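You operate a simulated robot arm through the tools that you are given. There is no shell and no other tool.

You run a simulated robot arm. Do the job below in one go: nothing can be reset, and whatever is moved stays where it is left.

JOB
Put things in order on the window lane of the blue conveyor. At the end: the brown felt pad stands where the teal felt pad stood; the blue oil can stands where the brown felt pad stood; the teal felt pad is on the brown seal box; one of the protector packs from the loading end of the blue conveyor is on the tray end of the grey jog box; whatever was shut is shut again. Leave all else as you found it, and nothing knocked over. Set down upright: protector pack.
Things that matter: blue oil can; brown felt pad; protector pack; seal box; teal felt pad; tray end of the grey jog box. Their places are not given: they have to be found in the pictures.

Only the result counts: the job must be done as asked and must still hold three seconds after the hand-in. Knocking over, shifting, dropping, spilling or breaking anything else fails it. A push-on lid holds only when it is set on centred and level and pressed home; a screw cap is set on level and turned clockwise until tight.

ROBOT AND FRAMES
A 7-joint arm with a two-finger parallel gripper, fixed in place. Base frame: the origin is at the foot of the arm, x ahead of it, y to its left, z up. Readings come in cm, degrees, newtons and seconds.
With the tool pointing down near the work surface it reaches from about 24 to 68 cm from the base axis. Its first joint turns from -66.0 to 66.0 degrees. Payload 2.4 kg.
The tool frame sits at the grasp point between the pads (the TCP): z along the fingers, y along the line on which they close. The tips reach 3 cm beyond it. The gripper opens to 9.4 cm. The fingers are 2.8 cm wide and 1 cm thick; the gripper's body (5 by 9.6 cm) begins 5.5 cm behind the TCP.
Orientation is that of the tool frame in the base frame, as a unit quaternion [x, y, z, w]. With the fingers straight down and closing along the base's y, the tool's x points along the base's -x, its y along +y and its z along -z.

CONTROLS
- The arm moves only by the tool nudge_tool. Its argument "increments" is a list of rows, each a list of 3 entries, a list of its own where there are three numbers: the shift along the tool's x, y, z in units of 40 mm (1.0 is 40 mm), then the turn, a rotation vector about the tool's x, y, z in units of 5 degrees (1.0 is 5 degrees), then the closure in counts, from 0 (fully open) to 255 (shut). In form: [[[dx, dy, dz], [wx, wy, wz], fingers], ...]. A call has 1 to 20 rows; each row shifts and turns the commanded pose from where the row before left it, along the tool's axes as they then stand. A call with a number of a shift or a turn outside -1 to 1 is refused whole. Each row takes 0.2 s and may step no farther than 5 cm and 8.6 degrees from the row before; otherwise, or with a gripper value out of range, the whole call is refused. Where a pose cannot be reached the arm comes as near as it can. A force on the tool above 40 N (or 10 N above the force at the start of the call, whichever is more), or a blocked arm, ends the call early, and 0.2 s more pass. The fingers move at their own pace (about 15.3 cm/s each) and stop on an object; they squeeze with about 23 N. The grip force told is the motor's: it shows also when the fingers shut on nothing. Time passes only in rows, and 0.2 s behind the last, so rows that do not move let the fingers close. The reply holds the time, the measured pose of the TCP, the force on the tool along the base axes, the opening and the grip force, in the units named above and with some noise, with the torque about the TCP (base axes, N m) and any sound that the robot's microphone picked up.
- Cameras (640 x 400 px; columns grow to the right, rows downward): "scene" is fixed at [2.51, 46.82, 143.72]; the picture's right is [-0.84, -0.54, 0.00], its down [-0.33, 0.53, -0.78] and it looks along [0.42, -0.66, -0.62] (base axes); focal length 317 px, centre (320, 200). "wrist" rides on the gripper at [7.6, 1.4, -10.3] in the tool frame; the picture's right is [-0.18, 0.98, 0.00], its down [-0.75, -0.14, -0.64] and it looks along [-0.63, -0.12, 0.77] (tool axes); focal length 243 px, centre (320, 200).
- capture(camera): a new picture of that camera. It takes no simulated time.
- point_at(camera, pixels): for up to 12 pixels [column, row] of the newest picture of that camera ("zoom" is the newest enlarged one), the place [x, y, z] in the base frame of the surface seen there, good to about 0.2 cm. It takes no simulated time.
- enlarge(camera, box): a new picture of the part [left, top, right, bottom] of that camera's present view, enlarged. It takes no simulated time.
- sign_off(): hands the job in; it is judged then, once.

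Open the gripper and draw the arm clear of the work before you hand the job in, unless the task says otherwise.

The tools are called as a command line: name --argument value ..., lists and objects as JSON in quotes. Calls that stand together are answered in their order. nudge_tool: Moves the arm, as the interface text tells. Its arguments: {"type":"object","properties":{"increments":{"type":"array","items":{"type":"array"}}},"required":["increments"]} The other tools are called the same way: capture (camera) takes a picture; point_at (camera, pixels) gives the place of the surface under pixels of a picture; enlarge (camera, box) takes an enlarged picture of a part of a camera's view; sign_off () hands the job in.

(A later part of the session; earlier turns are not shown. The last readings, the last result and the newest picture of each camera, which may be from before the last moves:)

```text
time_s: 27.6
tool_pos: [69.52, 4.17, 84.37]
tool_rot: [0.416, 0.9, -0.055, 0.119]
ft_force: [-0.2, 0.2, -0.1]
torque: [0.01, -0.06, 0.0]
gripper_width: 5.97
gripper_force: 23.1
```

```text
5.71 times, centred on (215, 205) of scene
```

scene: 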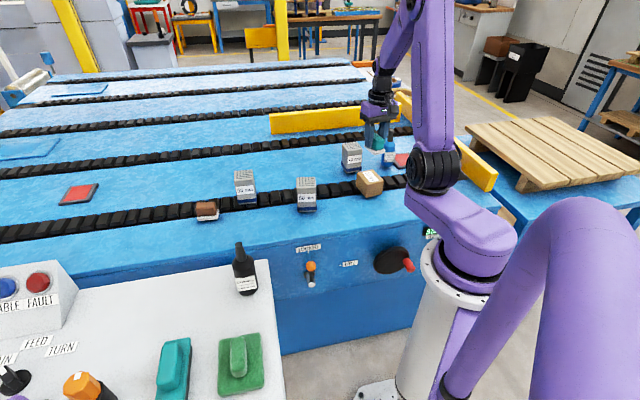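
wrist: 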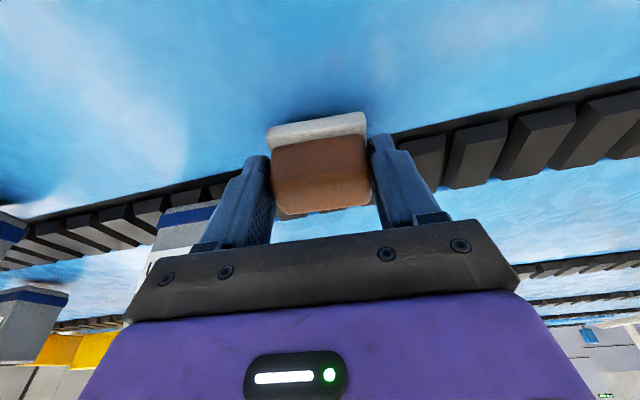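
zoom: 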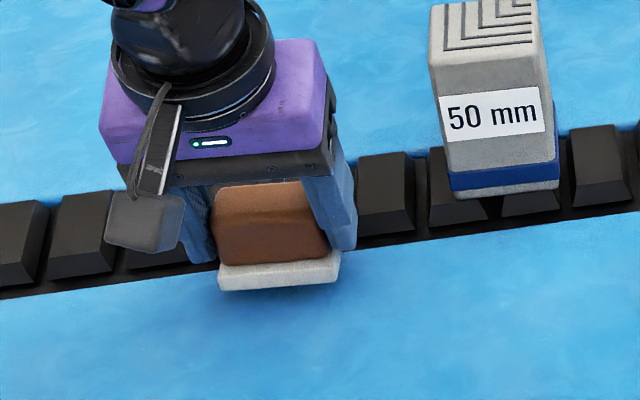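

The brown pad is gripped (5.97 cm, 23 N). I lift it straight up 13.6 cm, turn 6.7° to match the teal pad's old heading, and carry it over the teal pad's place.

nudge_tool --increments '[[[-0.11, 0, -0.41], [0, 0, 0], 255], [[-0.221, 0, -0.82], [0, 0, 0], 255], [[-0.221, 0, -0.82], [0, 0, 0], 255], [[-0.221, 0, -0.82], [0, 0, 0], 255], [[-0.11, 0, -0.41], [0, 0, 0], 255], [[0, 0, 0], [0.174, 0, 0.646], 255], [[0, 0, 0], [0.174, 0, 0.646], 255], [[0, 0, 0], [0, 0, 0], 255]]'

capture --camera "wrist"

```text
time_s: 29.4
tool_pos: [69.57, 4.36, 98.05]
tool_rot: [0.469, 0.873, -0.062, 0.116]
ft_force: [0.3, -0.4, -2.1]
torque: [0.0, 0.02, -0.01]
gripper_width: 6.0
gripper_force: 22.9
```

```text
taken
```

wrist: 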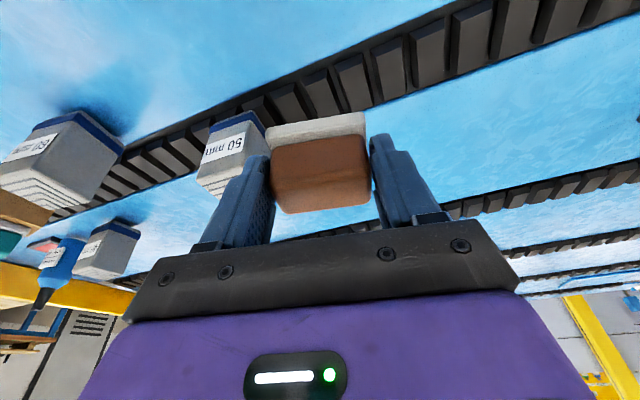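

Lifted with TCP at z=98. I now carry it across at this height.

nudge_tool --increments '[[[-0.646, -0.74, 0.173], [0, 0, 0], 255], [[-0.646, -0.74, 0.173], [0, 0, 0], 255], [[-0.646, -0.74, 0.173], [0, 0, 0], 255], [[-0.646, -0.74, 0.173], [0, 0, 0], 255], [[-0.646, -0.74, 0.173], [0, 0, 0], 255], [[-0.646, -0.74, 0.173], [0, 0, 0], 255], [[-0.646, -0.74, 0.173], [0, 0, 0], 255], [[0, 0, 0], [0, 0, 0], 255], [[0, 0, 0], [0, 0, 0], 255]]'

capture --camera "wrist"

capture --camera "scene"

```text
time_s: 31.4
tool_pos: [62.51, -22.7, 97.73]
tool_rot: [0.468, 0.874, -0.062, 0.115]
ft_force: [-0.2, -0.3, -0.6]
torque: [0.0, -0.02, 0.03]
gripper_width: 5.96
gripper_force: 22.9
```

```text
taken
```

wrist: 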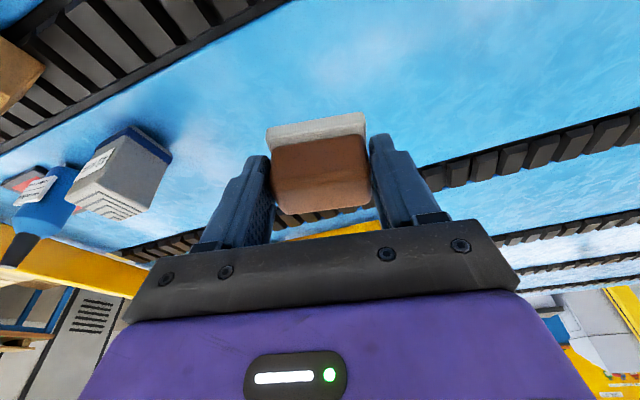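

```text
taken
```

scene: 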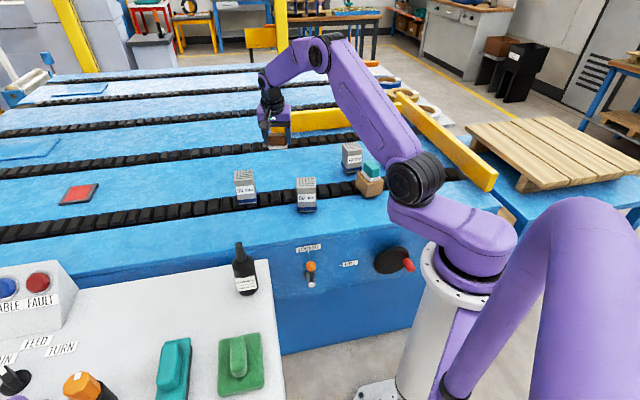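

I check that the held pad is level and where it is, via the scene zoom.

enlarge --camera "scene" --box '[240, 110, 310, 160]'

```text
8.00 times, centred on (275, 135) of scene
```

zoom: 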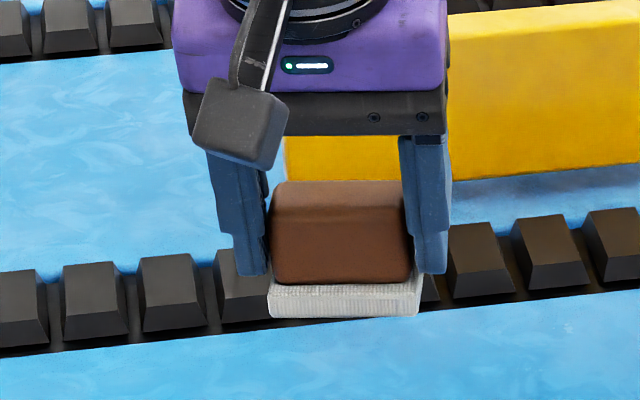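

point_at --camera "zoom" --pixels '[[272, 302], [345, 300], [414, 300], [285, 288], [400, 284], [290, 240], [395, 240], [290, 215], [390, 213], [290, 195], [390, 195], [340, 190]]'

```text
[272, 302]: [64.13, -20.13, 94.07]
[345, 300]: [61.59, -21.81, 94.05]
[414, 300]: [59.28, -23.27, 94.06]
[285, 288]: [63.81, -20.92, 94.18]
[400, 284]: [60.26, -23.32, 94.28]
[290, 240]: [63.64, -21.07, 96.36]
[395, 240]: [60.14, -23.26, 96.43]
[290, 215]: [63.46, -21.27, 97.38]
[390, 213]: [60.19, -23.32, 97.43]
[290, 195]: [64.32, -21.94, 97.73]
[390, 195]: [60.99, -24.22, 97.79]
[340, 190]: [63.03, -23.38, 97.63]
```

The held pad is level (base edge z 94.05–94.07 across) and its front edge lies within ~0.1 cm of the teal pad's original one. I lower it 12.6 cm.

nudge_tool --increments '[[[0.18, 0.014, 0.766], [0, 0, 0], 255], [[0.205, 0, 0.76], [0, 0, 0], 255], [[0.205, 0, 0.76], [0, 0, 0], 255], [[0.13, 0, 0.48], [0, 0, 0], 255], [[0.075, 0, 0.28], [0, 0, 0], 255], [[0, 0, 0], [0, 0, 0], 255]]'

enlarge --camera "scene" --box '[241, 155, 321, 205]'

point_at --camera "zoom" --pixels '[[260, 215], [320, 215], [380, 212], [260, 228], [320, 225], [385, 225], [320, 235], [270, 130], [370, 130], [320, 170], [280, 170], [360, 170]]'

```text
time_s: 32.8
tool_pos: [62.6, -22.71, 85.35]
tool_rot: [0.468, 0.874, -0.061, 0.115]
ft_force: [-0.7, 0.0, -1.1]
torque: [0.02, -0.01, 0.0]
gripper_width: 5.95
gripper_force: 23.0
```

```text
8.00 times, centred on (281, 180) of scene
```

zoom: 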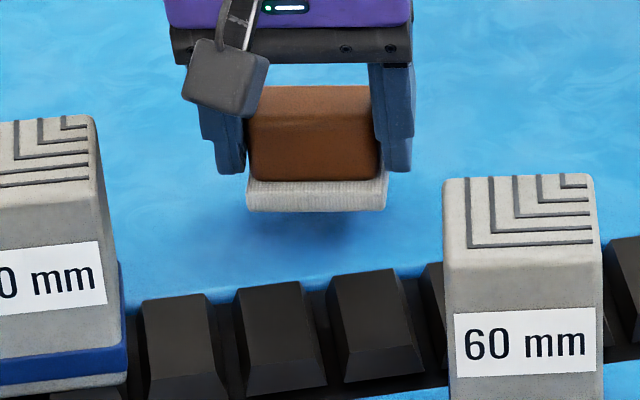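

```text
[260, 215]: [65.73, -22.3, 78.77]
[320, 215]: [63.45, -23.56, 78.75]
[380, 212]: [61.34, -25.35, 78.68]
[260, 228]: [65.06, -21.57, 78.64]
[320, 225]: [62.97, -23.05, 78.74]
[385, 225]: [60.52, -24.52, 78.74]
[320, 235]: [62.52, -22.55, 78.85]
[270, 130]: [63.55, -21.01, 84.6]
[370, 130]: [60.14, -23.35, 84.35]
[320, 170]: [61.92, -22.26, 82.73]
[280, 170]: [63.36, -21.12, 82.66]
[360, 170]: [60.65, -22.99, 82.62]
```

The base edge is still about 0.9 cm above the final height. I lower in small steps while watching the force.

nudge_tool --increments '[[[0.039, -0.03, 0.145], [0, 0, 0], 255], [[0, 0, 0], [0, 0, 0], 255]]'

nudge_tool --increments '[[[0.0105, 0, 0.039], [0, 0, 0], 255], [[0, 0, 0], [0, 0, 0], 255]]'

nudge_tool --increments '[[[0.0105, 0, 0.039], [0, 0, 0], 255], [[0, 0, 0], [0, 0, 0], 255]]'

```text
time_s: 33.4
tool_pos: [62.62, -22.76, 84.56]
tool_rot: [0.468, 0.874, -0.061, 0.115]
ft_force: [-0.5, 0.2, 0.1]
torque: [0.03, -0.03, -0.03]
gripper_width: 5.94
gripper_force: 22.8
```

```text
time_s: 34.0
tool_pos: [62.73, -22.77, 84.55]
tool_rot: [0.468, 0.874, -0.062, 0.116]
ft_force: [0.9, -0.1, -2.0]
torque: [-0.05, 0.0, 0.01]
gripper_width: 5.96
gripper_force: 23.0
```

```text
time_s: 34.6
tool_pos: [62.78, -22.77, 84.46]
tool_rot: [0.469, 0.873, -0.062, 0.115]
ft_force: [-0.5, 0.3, -0.8]
torque: [0.05, 0.0, 0.0]
gripper_width: 5.98
gripper_force: 22.9
```

No contact force yet at z=84.46. I take another small step down and look.

nudge_tool --increments '[[[0.0105, 0, 0.039], [0, 0, 0], 255], [[0, 0, 0], [0, 0, 0], 255]]'

enlarge --camera "scene" --box '[241, 155, 321, 205]'

point_at --camera "zoom" --pixels '[[260, 215], [320, 215], [380, 212], [260, 228], [320, 225], [385, 225], [320, 235], [290, 145], [360, 145]]'

```text
time_s: 35.2
tool_pos: [62.7, -22.92, 84.44]
tool_rot: [0.468, 0.874, -0.062, 0.117]
ft_force: [-3.4, -0.1, 12.6]
torque: [0.2, -0.06, 0.04]
gripper_width: 5.98
gripper_force: 23.0
```

```text
8.00 times, centred on (281, 180) of scene
```

zoom: 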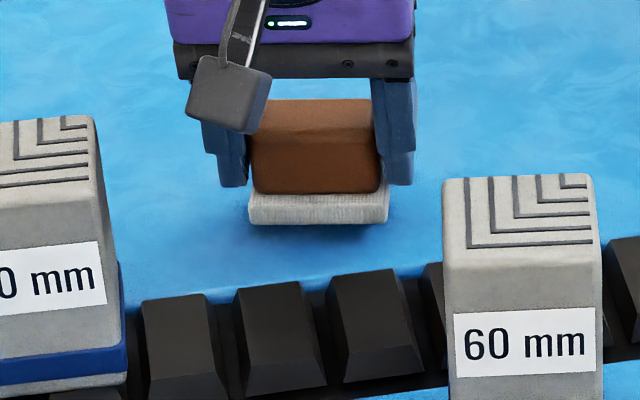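

```text
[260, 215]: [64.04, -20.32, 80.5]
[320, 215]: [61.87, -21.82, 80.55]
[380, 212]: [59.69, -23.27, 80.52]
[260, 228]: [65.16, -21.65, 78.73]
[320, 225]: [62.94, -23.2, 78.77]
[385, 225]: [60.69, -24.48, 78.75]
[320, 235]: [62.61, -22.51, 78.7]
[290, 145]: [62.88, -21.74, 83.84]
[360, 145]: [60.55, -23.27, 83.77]
```

Contact at 12.6 N with the pad in place. I ease off, open, and retreat along the tool axis.

nudge_tool --increments '[[[-0.005, 0, -0.02], [0, 0, 0], 255], [[0, 0, 0], [0, 0, 0], 255], [[0, 0, 0], [0, 0, 0], 60], [[0, 0, 0], [0, 0, 0], 0], [[0, 0, 0], [0, 0, 0], 0]]'

nudge_tool --increments '[[[0, 0, -0.4], [0, 0, 0], 0], [[0, 0, -0.8], [0, 0, 0], 0], [[0, 0, -0.9], [0, 0, 0], 0], [[0, 0, -0.9], [0, 0, 0], 0], [[0, 0, -0.9], [0, 0, 0], 0], [[0, 0, 0], [0, 0, 0], 0]]'

capture --camera "wrist"

enlarge --camera "scene" --box '[241, 155, 321, 205]'

point_at --camera "zoom" --pixels '[[260, 215], [320, 215], [380, 212], [260, 228], [320, 222], [385, 220], [270, 125], [370, 120], [320, 120], [320, 105], [320, 135], [320, 180]]'

```text
time_s: 36.4
tool_pos: [62.78, -22.78, 84.35]
tool_rot: [0.468, 0.874, -0.062, 0.115]
ft_force: [0.0, 0.2, -0.1]
torque: [-0.02, 0.01, 0.0]
gripper_width: 9.42
gripper_force: 0.2
```

```text
time_s: 37.8
tool_pos: [60.56, -19.59, 99.31]
tool_rot: [0.468, 0.874, -0.062, 0.115]
ft_force: [0.8, -0.7, 0.5]
torque: [0.02, -0.01, 0.01]
gripper_width: 9.4
gripper_force: 0.1
```

```text
taken
```

wrist: 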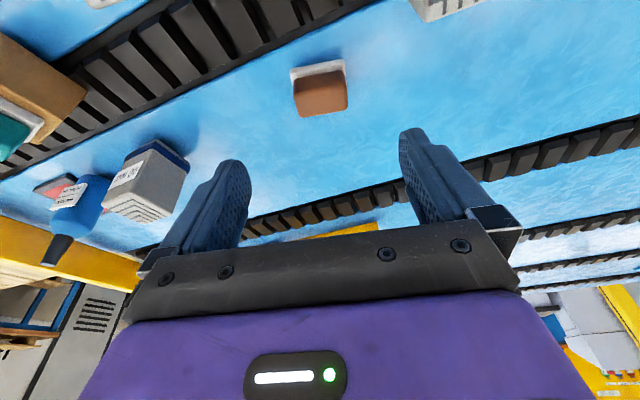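

```text
8.00 times, centred on (281, 180) of scene
```

zoom: 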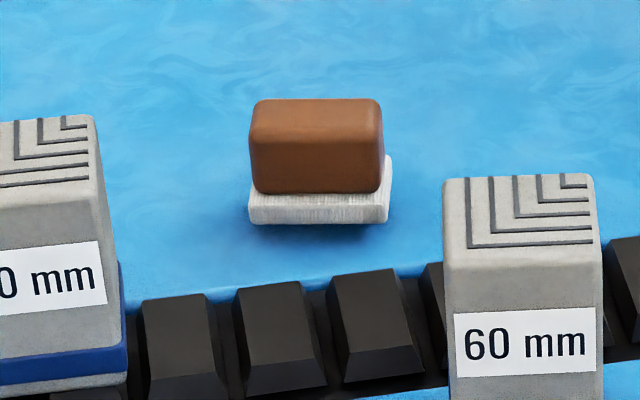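

```text
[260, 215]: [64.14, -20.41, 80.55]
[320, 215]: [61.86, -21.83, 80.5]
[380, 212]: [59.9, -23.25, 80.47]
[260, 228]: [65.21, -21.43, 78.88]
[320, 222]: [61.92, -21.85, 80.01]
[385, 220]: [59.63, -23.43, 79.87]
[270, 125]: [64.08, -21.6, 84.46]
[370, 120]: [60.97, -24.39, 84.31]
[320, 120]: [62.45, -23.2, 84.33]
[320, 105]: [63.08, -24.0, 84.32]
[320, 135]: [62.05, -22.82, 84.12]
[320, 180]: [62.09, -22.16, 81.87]
```

The brown pad stands level in the teal pad's old place. Next is the blue can: I zoom on it and measure its body, cap and surroundings.

enlarge --camera "scene" --box '[348, 125, 428, 175]'

point_at --camera "zoom" --pixels '[[336, 95], [336, 130], [336, 150], [325, 160], [300, 230], [320, 320], [336, 318], [285, 220], [285, 270], [375, 160], [440, 220], [520, 210]]'

capture --camera "scene"

```text
8.00 times, centred on (388, 150) of scene
```

zoom: 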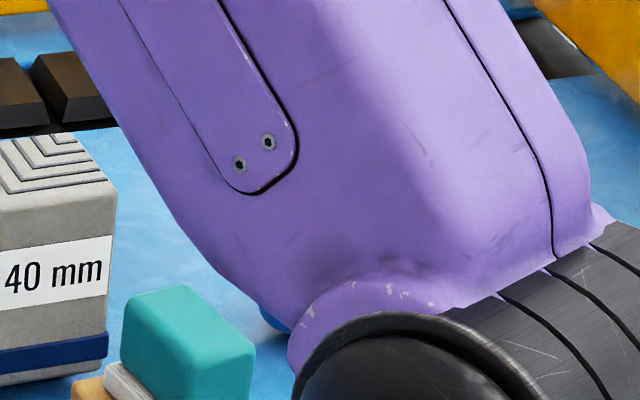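

```text
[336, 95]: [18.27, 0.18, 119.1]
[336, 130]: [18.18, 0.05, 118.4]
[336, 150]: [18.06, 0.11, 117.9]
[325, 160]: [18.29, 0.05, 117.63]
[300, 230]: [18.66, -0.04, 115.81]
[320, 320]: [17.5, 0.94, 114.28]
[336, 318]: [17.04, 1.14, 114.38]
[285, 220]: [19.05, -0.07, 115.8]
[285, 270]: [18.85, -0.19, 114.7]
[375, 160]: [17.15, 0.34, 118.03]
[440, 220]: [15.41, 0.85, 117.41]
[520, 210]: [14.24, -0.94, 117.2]
```

```text
taken
```

scene: 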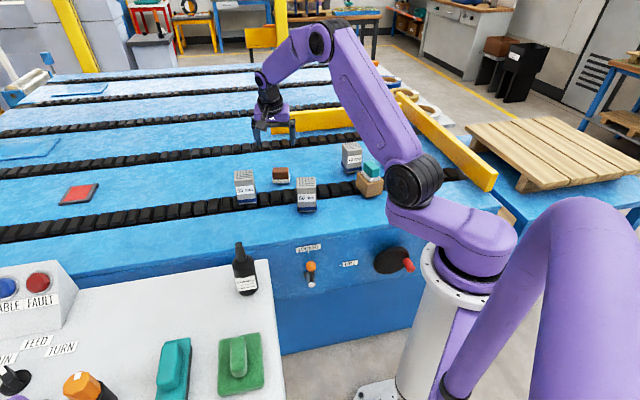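

The arm hides the can from the scene camera, so I go there with the wrist camera: hover near (34, -50) at z≈106.

nudge_tool --increments '[[[-0.273, -0.885, -0.085], [0, 0, 0], 0], [[-0.273, -0.885, -0.085], [0, 0, 0], 0], [[-0.273, -0.885, -0.085], [0, 0, 0], 0], [[-0.273, -0.885, -0.085], [0, 0, 0], 0], [[-0.273, -0.885, -0.085], [0, 0, 0], 0], [[-0.273, -0.885, -0.085], [0, 0, 0], 0], [[-0.273, -0.885, -0.085], [0, 0, 0], 0], [[-0.273, -0.885, -0.085], [0, 0, 0], 0], [[-0.273, -0.885, -0.085], [0, 0, 0], 0], [[-0.273, -0.885, -0.085], [0, 0, 0], 0], [[-0.273, -0.885, -0.085], [0, 0, 0], 0], [[0, 0, 0], [0, 0, 0], 0]]'

capture --camera "wrist"

capture --camera "scene"

```text
time_s: 40.4
tool_pos: [33.84, -49.92, 106.19]
tool_rot: [0.468, 0.874, -0.062, 0.115]
ft_force: [-0.9, 0.6, 0.3]
torque: [0.0, -0.03, -0.02]
gripper_width: 9.39
gripper_force: 0.1
```

```text
taken
```

wrist: 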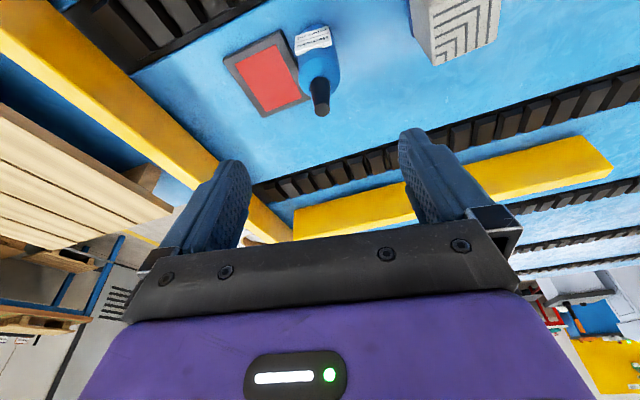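

```text
taken
```

scene: 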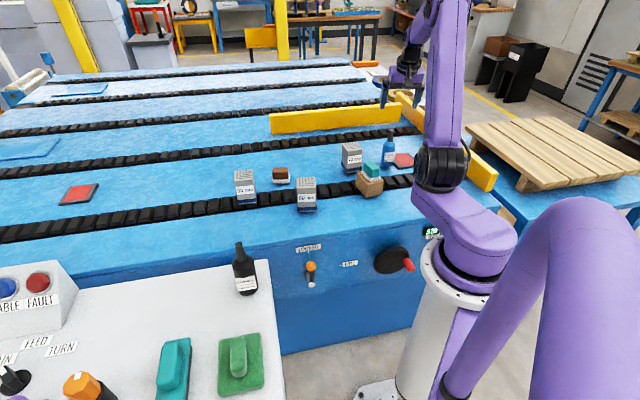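

The can shows at (318, 75) in the wrist view and at (388, 150) in the scene. I enlarge both to measure it.

enlarge --camera "scene" --box '[348, 125, 428, 175]'

point_at --camera "zoom" --pixels '[[336, 55], [336, 95], [336, 115], [320, 150], [300, 180], [270, 230], [330, 325], [270, 300], [280, 180], [375, 170], [380, 200], [440, 220]]'

enlarge --camera "wrist" --box '[270, 20, 370, 130]'

point_at --camera "zoom" --pixels '[[330, 335], [320, 330], [320, 300], [320, 260], [290, 250], [360, 240], [320, 200], [250, 200], [350, 180], [310, 90], [250, 90], [150, 200]]'

```text
8.00 times, centred on (388, 150) of scene
```

zoom: 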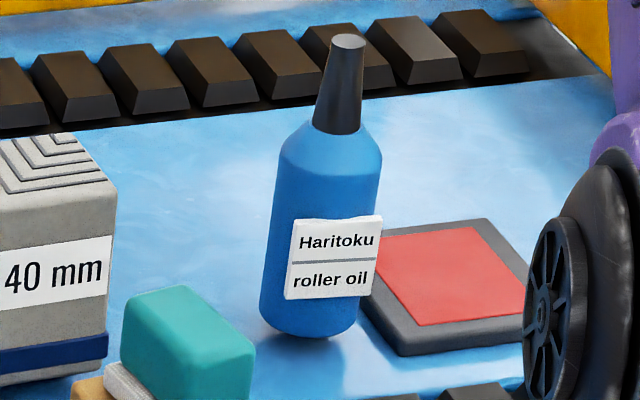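

```text
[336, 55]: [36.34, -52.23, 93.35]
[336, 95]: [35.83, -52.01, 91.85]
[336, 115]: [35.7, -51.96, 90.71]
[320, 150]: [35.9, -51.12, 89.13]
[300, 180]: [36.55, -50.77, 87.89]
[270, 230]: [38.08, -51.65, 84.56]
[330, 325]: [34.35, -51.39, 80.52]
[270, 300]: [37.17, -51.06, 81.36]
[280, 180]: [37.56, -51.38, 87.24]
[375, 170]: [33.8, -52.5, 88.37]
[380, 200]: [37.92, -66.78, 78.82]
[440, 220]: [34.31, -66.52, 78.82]
```

```text
3.64 times, centred on (320, 75) of wrist
```

zoom: 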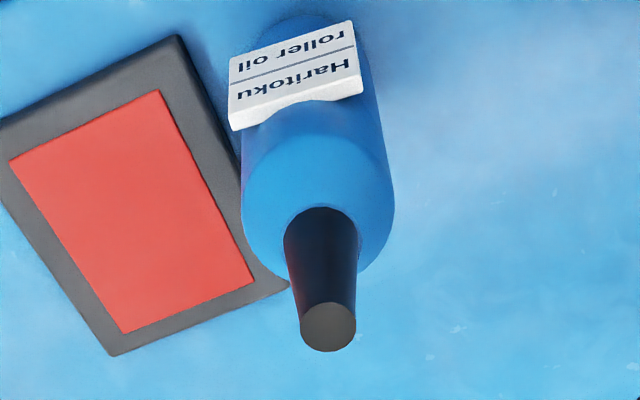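

```text
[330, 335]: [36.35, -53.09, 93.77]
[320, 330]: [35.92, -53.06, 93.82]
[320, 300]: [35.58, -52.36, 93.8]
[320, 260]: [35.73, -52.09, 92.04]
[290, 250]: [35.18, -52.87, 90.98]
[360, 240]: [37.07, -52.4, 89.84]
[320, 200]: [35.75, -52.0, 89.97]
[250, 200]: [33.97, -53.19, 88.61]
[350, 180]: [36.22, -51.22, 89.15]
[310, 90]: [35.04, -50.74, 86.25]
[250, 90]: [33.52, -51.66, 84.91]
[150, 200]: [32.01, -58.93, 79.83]
```

The can's axis is near (36.05, -52.8): cylinder of radius ~2.35 up to z≈88.2, cap top z≈93.8. To keep the palm off the cap I'll grip with TCP at z≈88.4; first I move to z≈98 above it.

nudge_tool --increments '[[[-0.08, 0.021, 0.729], [0, 0, 0], 0], [[-0.08, 0.021, 0.729], [0, 0, 0], 0], [[-0.08, 0.021, 0.729], [0, 0, 0], 0], [[0, 0, 0], [0, 0, 0], 0], [[0, 0, 0], [0, 0, 0], 0]]'

capture --camera "wrist"

enlarge --camera "scene" --box '[338, 105, 438, 175]'

```text
time_s: 41.6
tool_pos: [35.92, -52.23, 98.02]
tool_rot: [0.469, 0.874, -0.062, 0.115]
ft_force: [0.9, -0.1, 0.0]
torque: [0.01, -0.01, -0.01]
gripper_width: 9.41
gripper_force: 0.1
```

```text
taken
```

wrist: 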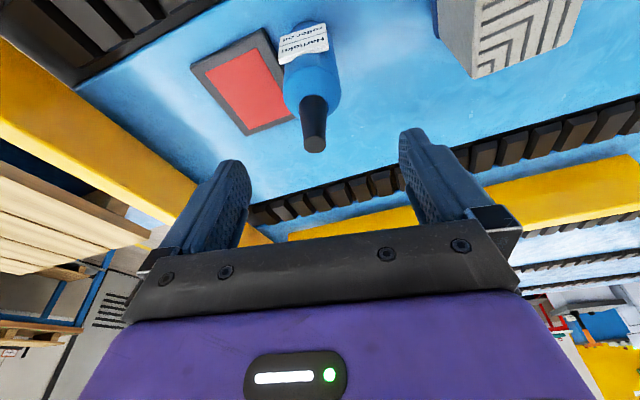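

```text
5.71 times, centred on (388, 140) of scene
```

zoom: 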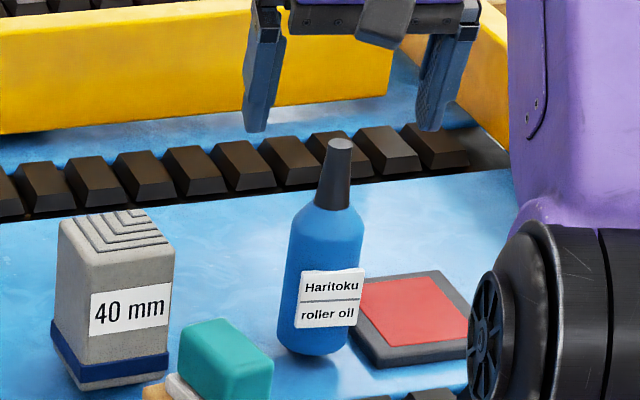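

I check the distance of the yellow rail and the mat from the left finger's path before descending.

point_at --camera "wrist" --pixels '[[120, 130], [180, 170], [60, 90], [205, 60], [290, 120], [265, 40], [314, 145], [305, 100], [326, 100], [255, 215], [330, 90], [288, 90]]'

```text
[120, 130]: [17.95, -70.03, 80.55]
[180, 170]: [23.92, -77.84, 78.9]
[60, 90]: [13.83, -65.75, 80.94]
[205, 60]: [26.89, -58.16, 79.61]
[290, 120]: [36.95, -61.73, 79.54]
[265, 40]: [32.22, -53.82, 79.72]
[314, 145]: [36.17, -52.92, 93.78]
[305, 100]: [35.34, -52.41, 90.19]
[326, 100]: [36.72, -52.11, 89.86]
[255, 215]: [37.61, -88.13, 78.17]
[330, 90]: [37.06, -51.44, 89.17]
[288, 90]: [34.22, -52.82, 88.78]
```

The rail and mat are well clear. I descend over the can to TCP z≈88.4 with the fingers open.

nudge_tool --increments '[[[0.181, -0.008, 0.697], [0, 0, 0], 0], [[0.181, -0.008, 0.697], [0, 0, 0], 0], [[0.151, -0.007, 0.581], [0, 0, 0], 0], [[0.091, -0.004, 0.348], [0, 0, 0], 0], [[0, 0, 0], [0, 0, 0], 0], [[0, 0, 0], [0, 0, 0], 0]]'

capture --camera "wrist"

enlarge --camera "scene" --box '[348, 120, 428, 175]'

```text
time_s: 43.0
tool_pos: [35.83, -52.39, 88.31]
tool_rot: [0.469, 0.874, -0.061, 0.115]
ft_force: [-0.7, 0.1, 0.6]
torque: [0.01, -0.01, 0.01]
gripper_width: 9.4
gripper_force: 0.0
```

```text
taken
```

wrist: 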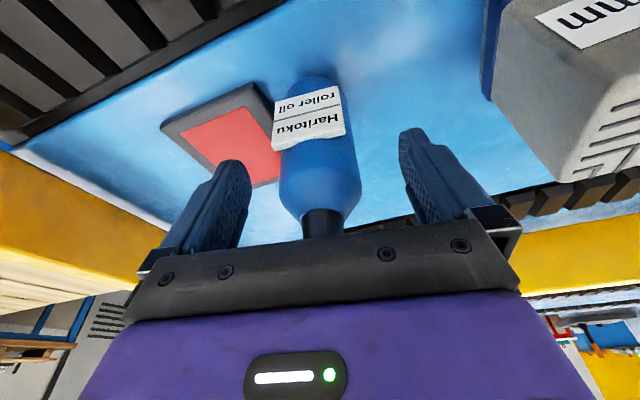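

```text
7.27 times, centred on (388, 148) of scene
```

zoom: 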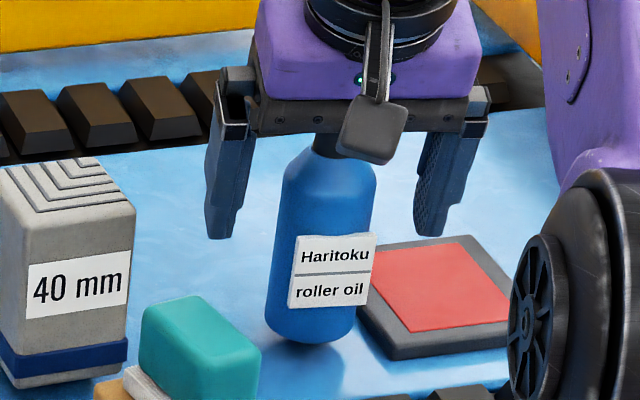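

The can is centred (column 320) between the fingers, with the cap just clear of the palm. I close on it.

nudge_tool --increments '[[[0, 0, 0], [0, 0, 0], 60], [[0, 0, 0], [0, 0, 0], 110], [[0, 0, 0], [0, 0, 0], 255], [[0, 0, 0], [0, 0, 0], 255], [[0, 0, 0], [0, 0, 0], 255]]'

capture --camera "wrist"

enlarge --camera "scene" --box '[348, 120, 428, 175]'

```text
time_s: 44.2
tool_pos: [35.77, -52.48, 88.37]
tool_rot: [0.469, 0.873, -0.061, 0.116]
ft_force: [-0.2, -1.1, 0.4]
torque: [-0.01, -0.01, -0.01]
gripper_width: 4.77
gripper_force: 23.4
```

```text
taken
```

wrist: 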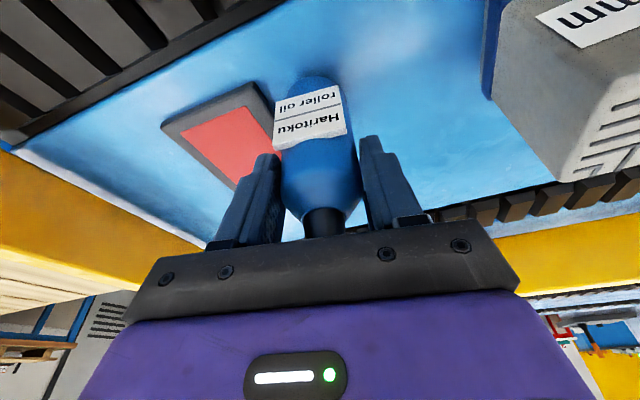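

```text
7.27 times, centred on (388, 148) of scene
```

zoom: 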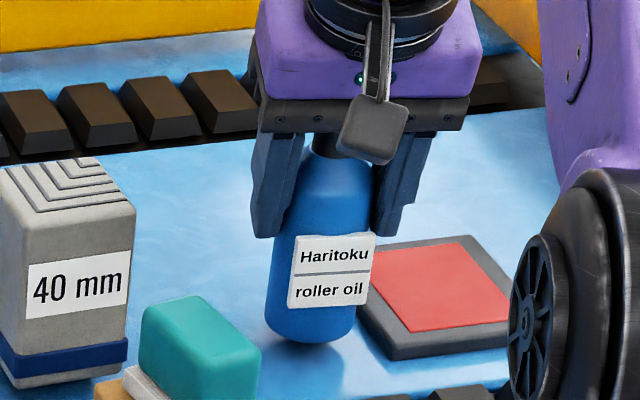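

Gripped at 4.77 cm. I lift the can 13.7 cm straight up, then check its hold.

nudge_tool --increments '[[[-0.06, 0, -0.22], [0, 0, 0], 255], [[-0.16, 0, -0.6], [0, 0, 0], 255], [[-0.222, 0, -0.827], [0, 0, 0], 255], [[-0.222, 0, -0.827], [0, 0, 0], 255], [[-0.222, 0, -0.827], [0, 0, 0], 255], [[0, 0, 0], [0, 0, 0], 255]]'

capture --camera "wrist"

enlarge --camera "scene" --box '[338, 80, 438, 150]'

```text
time_s: 45.6
tool_pos: [36.09, -52.39, 101.84]
tool_rot: [0.468, 0.874, -0.062, 0.115]
ft_force: [0.3, 0.0, -2.2]
torque: [-0.01, -0.01, 0.01]
gripper_width: 4.76
gripper_force: 22.6
```

```text
taken
```

wrist: 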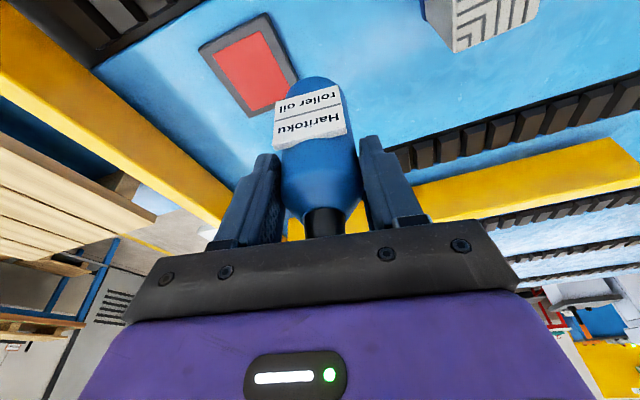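

```text
5.71 times, centred on (388, 115) of scene
```

zoom: 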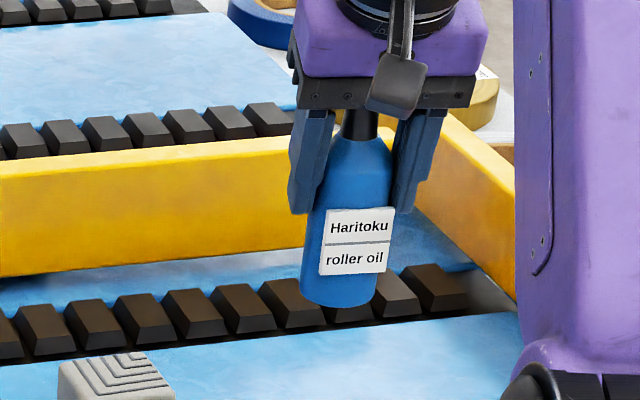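

The can is held upright. I swing it around the base axis by 59° at this height and constant radius, keeping the outward tilt radial.

nudge_tool --increments '[[[0.025, 0.914, -0.007], [-0.171, 0, -0.6376], 255], [[0.025, 0.914, -0.007], [-0.171, 0, -0.6376], 255], [[0.025, 0.914, -0.007], [-0.171, 0, -0.6376], 255], [[0.025, 0.914, -0.007], [-0.171, 0, -0.6376], 255], [[0.025, 0.914, -0.007], [-0.171, 0, -0.6376], 255], [[0.025, 0.914, -0.007], [-0.171, 0, -0.6376], 255], [[0.025, 0.914, -0.007], [-0.171, 0, -0.6376], 255], [[0.025, 0.914, -0.007], [-0.171, 0, -0.6376], 255], [[0.025, 0.914, -0.007], [-0.171, 0, -0.6376], 255], [[0, 0, 0], [0, 0, 0], 255]]'

nudge_tool --increments '[[[0.025, 0.914, -0.007], [-0.171, 0, -0.6376], 255], [[0.025, 0.914, -0.007], [-0.171, 0, -0.6376], 255], [[0.025, 0.914, -0.007], [-0.171, 0, -0.6376], 255], [[0.025, 0.914, -0.007], [-0.171, 0, -0.6376], 255], [[0.025, 0.914, -0.007], [-0.171, 0, -0.6376], 255], [[0.025, 0.914, -0.007], [-0.171, 0, -0.6376], 255], [[0.025, 0.914, -0.007], [-0.171, 0, -0.6376], 255], [[0.025, 0.914, -0.007], [-0.171, 0, -0.6376], 255], [[0.025, 0.914, -0.007], [-0.171, 0, -0.6376], 255], [[0, 0, 0], [0, 0, 0], 255], [[0, 0, 0], [0, 0, 0], 255]]'

capture --camera "wrist"

capture --camera "scene"

```text
time_s: 47.8
tool_pos: [57.36, -28.06, 102.43]
tool_rot: [0.229, 0.965, -0.029, 0.127]
ft_force: [-0.4, -0.3, -1.7]
torque: [0.0, 0.02, -0.01]
gripper_width: 4.69
gripper_force: 23.0
```

```text
time_s: 50.2
tool_pos: [64.1, 3.78, 101.98]
tool_rot: [-0.028, 0.991, 0.004, 0.131]
ft_force: [0.6, -0.1, -2.2]
torque: [0.01, 0.04, 0.01]
gripper_width: 4.5
gripper_force: 22.9
```

```text
taken
```

wrist: 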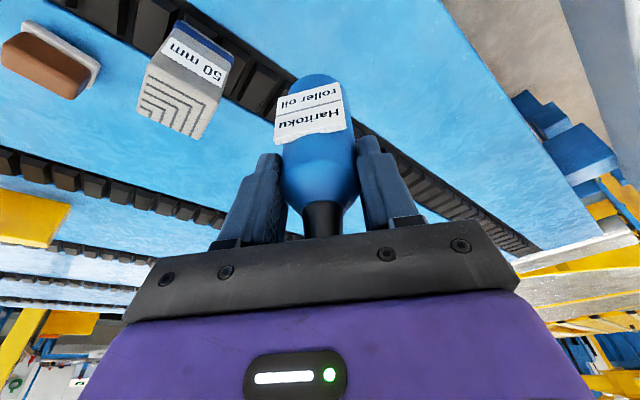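

```text
taken
```

scene: 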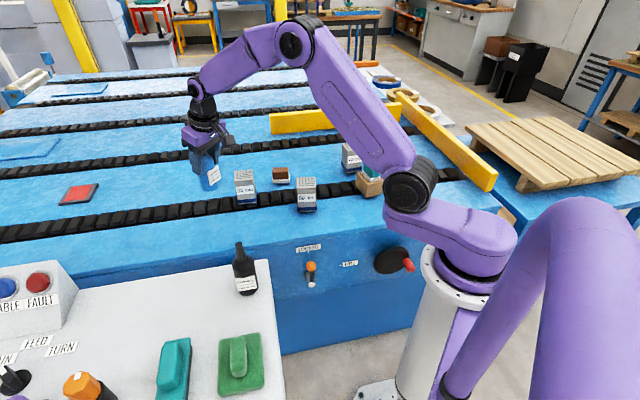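

The grip width has drifted from 4.77 to 4.5 cm, so the can may be slipping. I check its attitude in the enlarged views before moving on.

enlarge --camera "scene" --box '[168, 105, 248, 205]'

enlarge --camera "wrist" --box '[240, 60, 400, 250]'

enlarge --camera "scene" --box '[168, 145, 248, 195]'

```text
4.00 times, centred on (208, 155) of scene
```

zoom: 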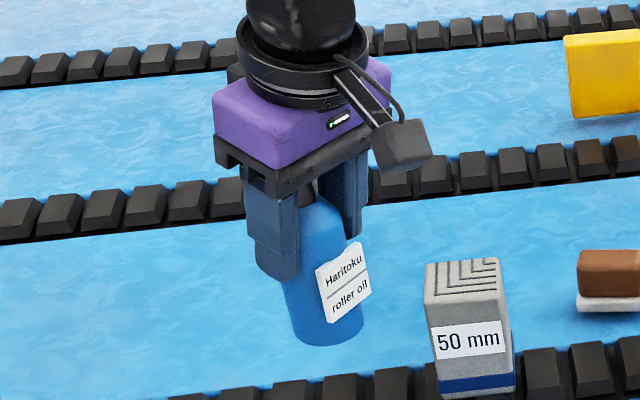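

```text
2.11 times, centred on (320, 155) of wrist
```

zoom: 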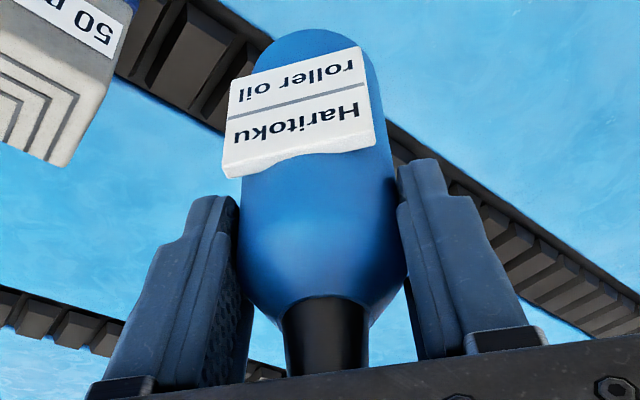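

```text
8.00 times, centred on (208, 170) of scene
```

zoom: 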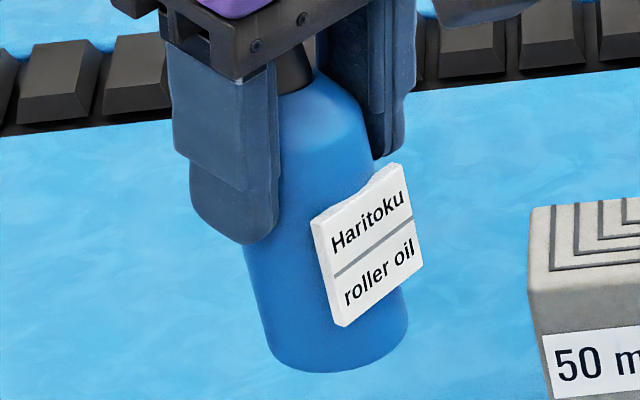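

I sample surface points along the can to check its verticality.

point_at --camera "zoom" --pixels '[[310, 100], [310, 130], [310, 160], [310, 190], [300, 220], [300, 250], [300, 280], [300, 310], [300, 340], [320, 355], [290, 345], [400, 340]]'

point_at --camera "wrist" --pixels '[[315, 80], [315, 90], [300, 140], [320, 150], [320, 165], [320, 180], [320, 195], [300, 165], [340, 165], [322, 215], [322, 230], [350, 165]]'

```text
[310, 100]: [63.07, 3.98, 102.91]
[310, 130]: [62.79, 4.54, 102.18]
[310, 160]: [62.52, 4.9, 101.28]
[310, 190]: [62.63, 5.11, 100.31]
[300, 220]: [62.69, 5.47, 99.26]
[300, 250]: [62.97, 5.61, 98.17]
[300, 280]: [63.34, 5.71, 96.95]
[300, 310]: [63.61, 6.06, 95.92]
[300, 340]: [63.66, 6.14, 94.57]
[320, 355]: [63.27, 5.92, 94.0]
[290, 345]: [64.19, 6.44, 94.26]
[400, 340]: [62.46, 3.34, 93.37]
```

```text
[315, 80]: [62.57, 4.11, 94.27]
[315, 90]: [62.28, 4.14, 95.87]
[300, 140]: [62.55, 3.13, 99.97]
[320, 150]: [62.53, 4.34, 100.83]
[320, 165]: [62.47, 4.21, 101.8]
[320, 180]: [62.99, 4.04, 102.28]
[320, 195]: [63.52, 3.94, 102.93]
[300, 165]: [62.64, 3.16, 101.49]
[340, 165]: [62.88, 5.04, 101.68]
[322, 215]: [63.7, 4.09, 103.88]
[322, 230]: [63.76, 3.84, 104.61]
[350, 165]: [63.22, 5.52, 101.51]
```

The can's front line stays at x≈62.5 from z=94 to 101.8, so it is upright and has not slid; the width change is likely a small turn about its own axis. I now move outward and down toward (69.3, 3.72, 93).

nudge_tool --increments '[[[-0.167, -0.022, 0.6265], [0, 0, 0], 255], [[-0.167, -0.022, 0.6265], [0, 0, 0], 255], [[-0.167, -0.022, 0.6265], [0, 0, 0], 255], [[-0.167, -0.022, 0.6265], [0, 0, 0], 255], [[0, 0, 0], [0, 0, 0], 255], [[0, 0, 0], [0, 0, 0], 255]]'

capture --camera "wrist"

enlarge --camera "scene" --box '[160, 155, 240, 205]'

```text
time_s: 51.6
tool_pos: [69.38, 3.59, 93.13]
tool_rot: [-0.025, 0.991, 0.004, 0.13]
ft_force: [-0.3, -0.2, -1.9]
torque: [-0.02, 0.03, 0.0]
gripper_width: 4.49
gripper_force: 23.0
```

```text
taken
```

wrist: 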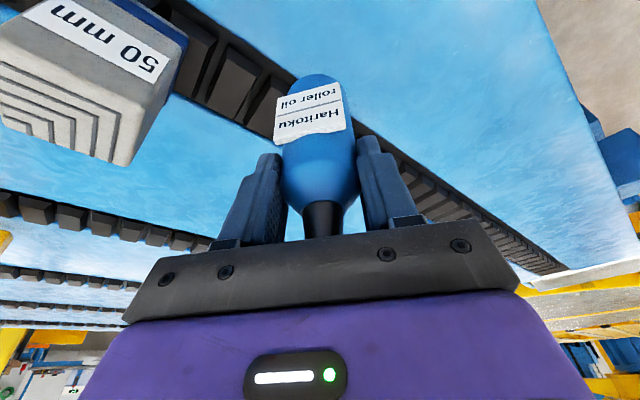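

```text
8.00 times, centred on (200, 180) of scene
```

zoom: 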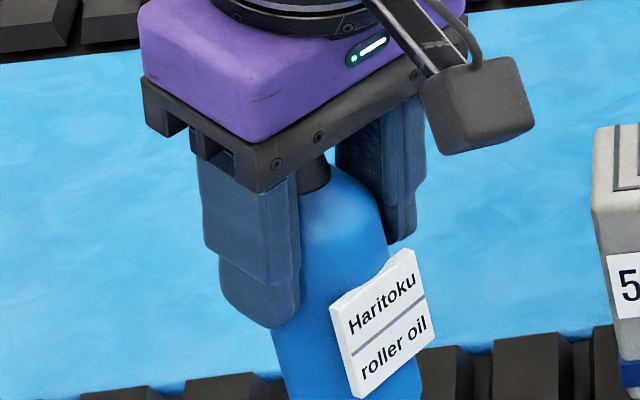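

Width is steady at 4.49. I re-measure the can's axis from the wrist and scene pictures before lowering.

point_at --camera "wrist" --pixels '[[320, 150], [300, 150], [340, 150], [290, 165], [350, 165], [310, 165], [330, 165], [315, 78], [318, 76], [300, 80], [335, 80], [320, 172]]'

enlarge --camera "scene" --box '[160, 175, 240, 225]'

point_at --camera "zoom" --pixels '[[310, 130], [310, 170], [290, 200], [290, 230], [300, 260], [300, 290], [330, 300], [370, 290], [400, 270], [280, 270], [390, 230], [350, 310]]'

```text
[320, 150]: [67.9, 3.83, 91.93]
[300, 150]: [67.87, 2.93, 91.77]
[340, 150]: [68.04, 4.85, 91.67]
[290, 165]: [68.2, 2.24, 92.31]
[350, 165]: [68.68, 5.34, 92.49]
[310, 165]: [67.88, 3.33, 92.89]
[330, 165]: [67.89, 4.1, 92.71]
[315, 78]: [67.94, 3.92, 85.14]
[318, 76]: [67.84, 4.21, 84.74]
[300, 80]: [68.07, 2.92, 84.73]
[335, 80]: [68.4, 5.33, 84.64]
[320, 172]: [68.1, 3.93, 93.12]
```

```text
8.00 times, centred on (200, 200) of scene
```

zoom: 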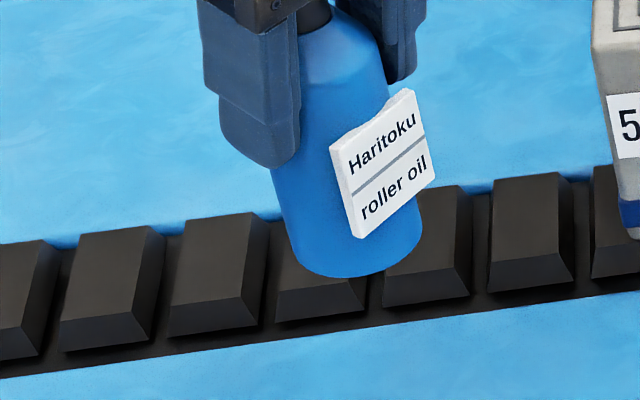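

```text
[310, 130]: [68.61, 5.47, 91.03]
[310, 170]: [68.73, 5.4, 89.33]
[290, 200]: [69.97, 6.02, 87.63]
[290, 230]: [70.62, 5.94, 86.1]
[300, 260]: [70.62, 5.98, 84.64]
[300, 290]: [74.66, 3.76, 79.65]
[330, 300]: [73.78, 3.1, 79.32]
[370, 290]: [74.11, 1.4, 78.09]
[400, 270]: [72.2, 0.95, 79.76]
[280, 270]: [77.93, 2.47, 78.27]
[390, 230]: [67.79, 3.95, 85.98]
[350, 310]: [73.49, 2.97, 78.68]
```

The can's axis is at about (70.2, 3.65), bottom z≈84.7. I shift -0.3 in x, +0.1 in y and lower 4.2 cm, to 0.5 cm above the chain top.

nudge_tool --increments '[[[0.13, 0.015, 0.35], [0, 0, 0], 255], [[0.12, 0.014, 0.35], [0, 0, 0], 255], [[0.094, 0, 0.295], [0, 0, 0], 255], [[0, 0, 0], [0, 0, 0], 255], [[0, 0, 0], [0, 0, 0], 255]]'

enlarge --camera "scene" --box '[160, 175, 240, 225]'

point_at --camera "zoom" --pixels '[[310, 180], [310, 210], [300, 240], [300, 260], [330, 290], [350, 300], [370, 300], [390, 270], [410, 270], [330, 310], [300, 290], [350, 285]]'

```text
time_s: 52.8
tool_pos: [69.02, 3.9, 88.82]
tool_rot: [-0.026, 0.991, 0.004, 0.131]
ft_force: [0.6, -0.2, -1.8]
torque: [0.0, 0.0, -0.01]
gripper_width: 4.5
gripper_force: 23.1
```

```text
8.00 times, centred on (200, 200) of scene
```

zoom: 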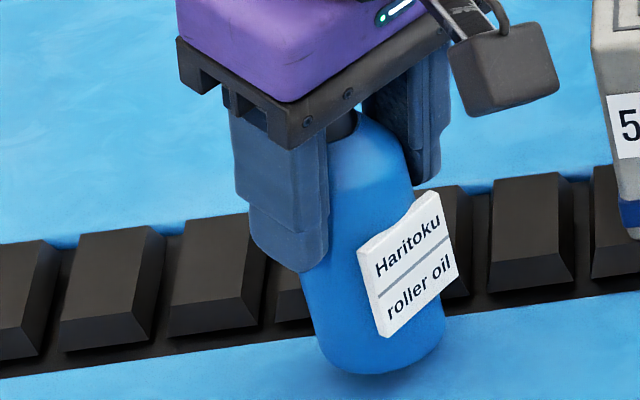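

```text
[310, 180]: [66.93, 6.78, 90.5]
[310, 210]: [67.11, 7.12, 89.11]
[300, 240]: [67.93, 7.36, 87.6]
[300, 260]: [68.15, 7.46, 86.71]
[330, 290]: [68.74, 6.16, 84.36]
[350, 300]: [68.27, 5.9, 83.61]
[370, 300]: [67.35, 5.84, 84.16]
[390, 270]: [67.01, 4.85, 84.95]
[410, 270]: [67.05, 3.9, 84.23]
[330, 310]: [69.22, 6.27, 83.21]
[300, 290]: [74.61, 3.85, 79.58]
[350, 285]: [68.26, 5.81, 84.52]
```

The can's bottom is about 0.4 cm above the support. I check the axis with the wrist camera once more.

capture --camera "wrist"

point_at --camera "wrist" --pixels '[[320, 150], [300, 150], [340, 150], [290, 165], [350, 165], [310, 165], [330, 165], [310, 78], [318, 78], [300, 80], [335, 82], [350, 100]]'

```text
taken
```

wrist: 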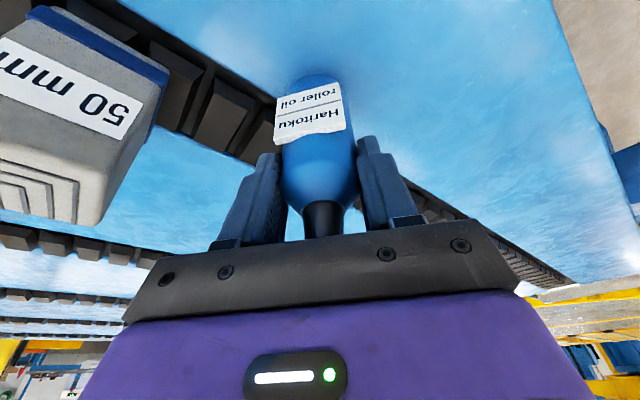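

```text
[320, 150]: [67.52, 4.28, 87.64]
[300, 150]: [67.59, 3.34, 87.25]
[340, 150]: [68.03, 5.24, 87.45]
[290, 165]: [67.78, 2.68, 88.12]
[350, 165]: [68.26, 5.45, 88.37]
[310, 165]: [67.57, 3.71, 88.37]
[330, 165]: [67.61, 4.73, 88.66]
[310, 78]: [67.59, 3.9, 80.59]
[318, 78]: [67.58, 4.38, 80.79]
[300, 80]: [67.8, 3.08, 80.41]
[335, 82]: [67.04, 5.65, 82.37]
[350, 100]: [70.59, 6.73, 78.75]
```

The axis is at about (69.92, 3.8) with perhaps a 2° lean. I nudge -0.2 in y and lower slowly to contact.

nudge_tool --increments '[[[0, -0.05, 0], [0, 0, 0], 255], [[0.0195, 0, 0.0725], [0, 0, 0], 255], [[0, 0, 0], [0, 0, 0], 255]]'

nudge_tool --increments '[[[0.0097, 0, 0.036], [0, 0, 0], 255], [[0, 0, 0], [0, 0, 0], 255]]'

```text
time_s: 53.6
tool_pos: [69.08, 3.53, 88.68]
tool_rot: [-0.027, 0.991, 0.004, 0.133]
ft_force: [-3.4, 1.9, 13.0]
torque: [0.03, 0.5, -0.07]
gripper_width: 4.48
gripper_force: 22.5
```

```text
time_s: 54.2
tool_pos: [69.25, 3.77, 88.64]
tool_rot: [-0.028, 0.99, 0.006, 0.135]
ft_force: [0.3, 3.0, 22.4]
torque: [0.05, -0.08, -0.04]
gripper_width: 4.49
gripper_force: 23.0
```

Contact at TCP z≈88.65 with 22 N. I look at the can before releasing.

capture --camera "wrist"

enlarge --camera "scene" --box '[160, 180, 240, 230]'

point_at --camera "zoom" --pixels '[[310, 180], [310, 210], [310, 240], [320, 270], [330, 300], [340, 320], [380, 325], [360, 325], [420, 290], [350, 180], [350, 160], [440, 250]]'

```text
taken
```

wrist: 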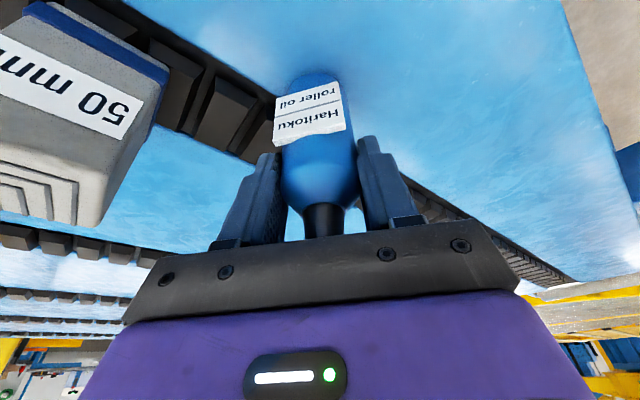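

```text
8.00 times, centred on (200, 205) of scene
```

zoom: 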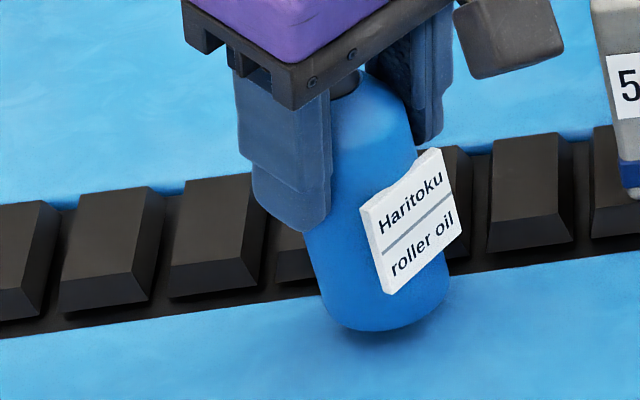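

```text
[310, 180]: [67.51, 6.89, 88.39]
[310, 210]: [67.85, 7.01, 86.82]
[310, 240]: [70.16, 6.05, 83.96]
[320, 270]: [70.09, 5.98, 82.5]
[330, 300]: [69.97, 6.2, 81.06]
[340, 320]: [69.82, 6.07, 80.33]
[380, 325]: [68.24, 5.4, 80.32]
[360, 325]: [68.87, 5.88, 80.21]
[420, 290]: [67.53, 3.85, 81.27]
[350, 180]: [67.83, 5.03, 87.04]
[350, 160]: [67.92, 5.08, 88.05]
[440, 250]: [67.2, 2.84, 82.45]
```

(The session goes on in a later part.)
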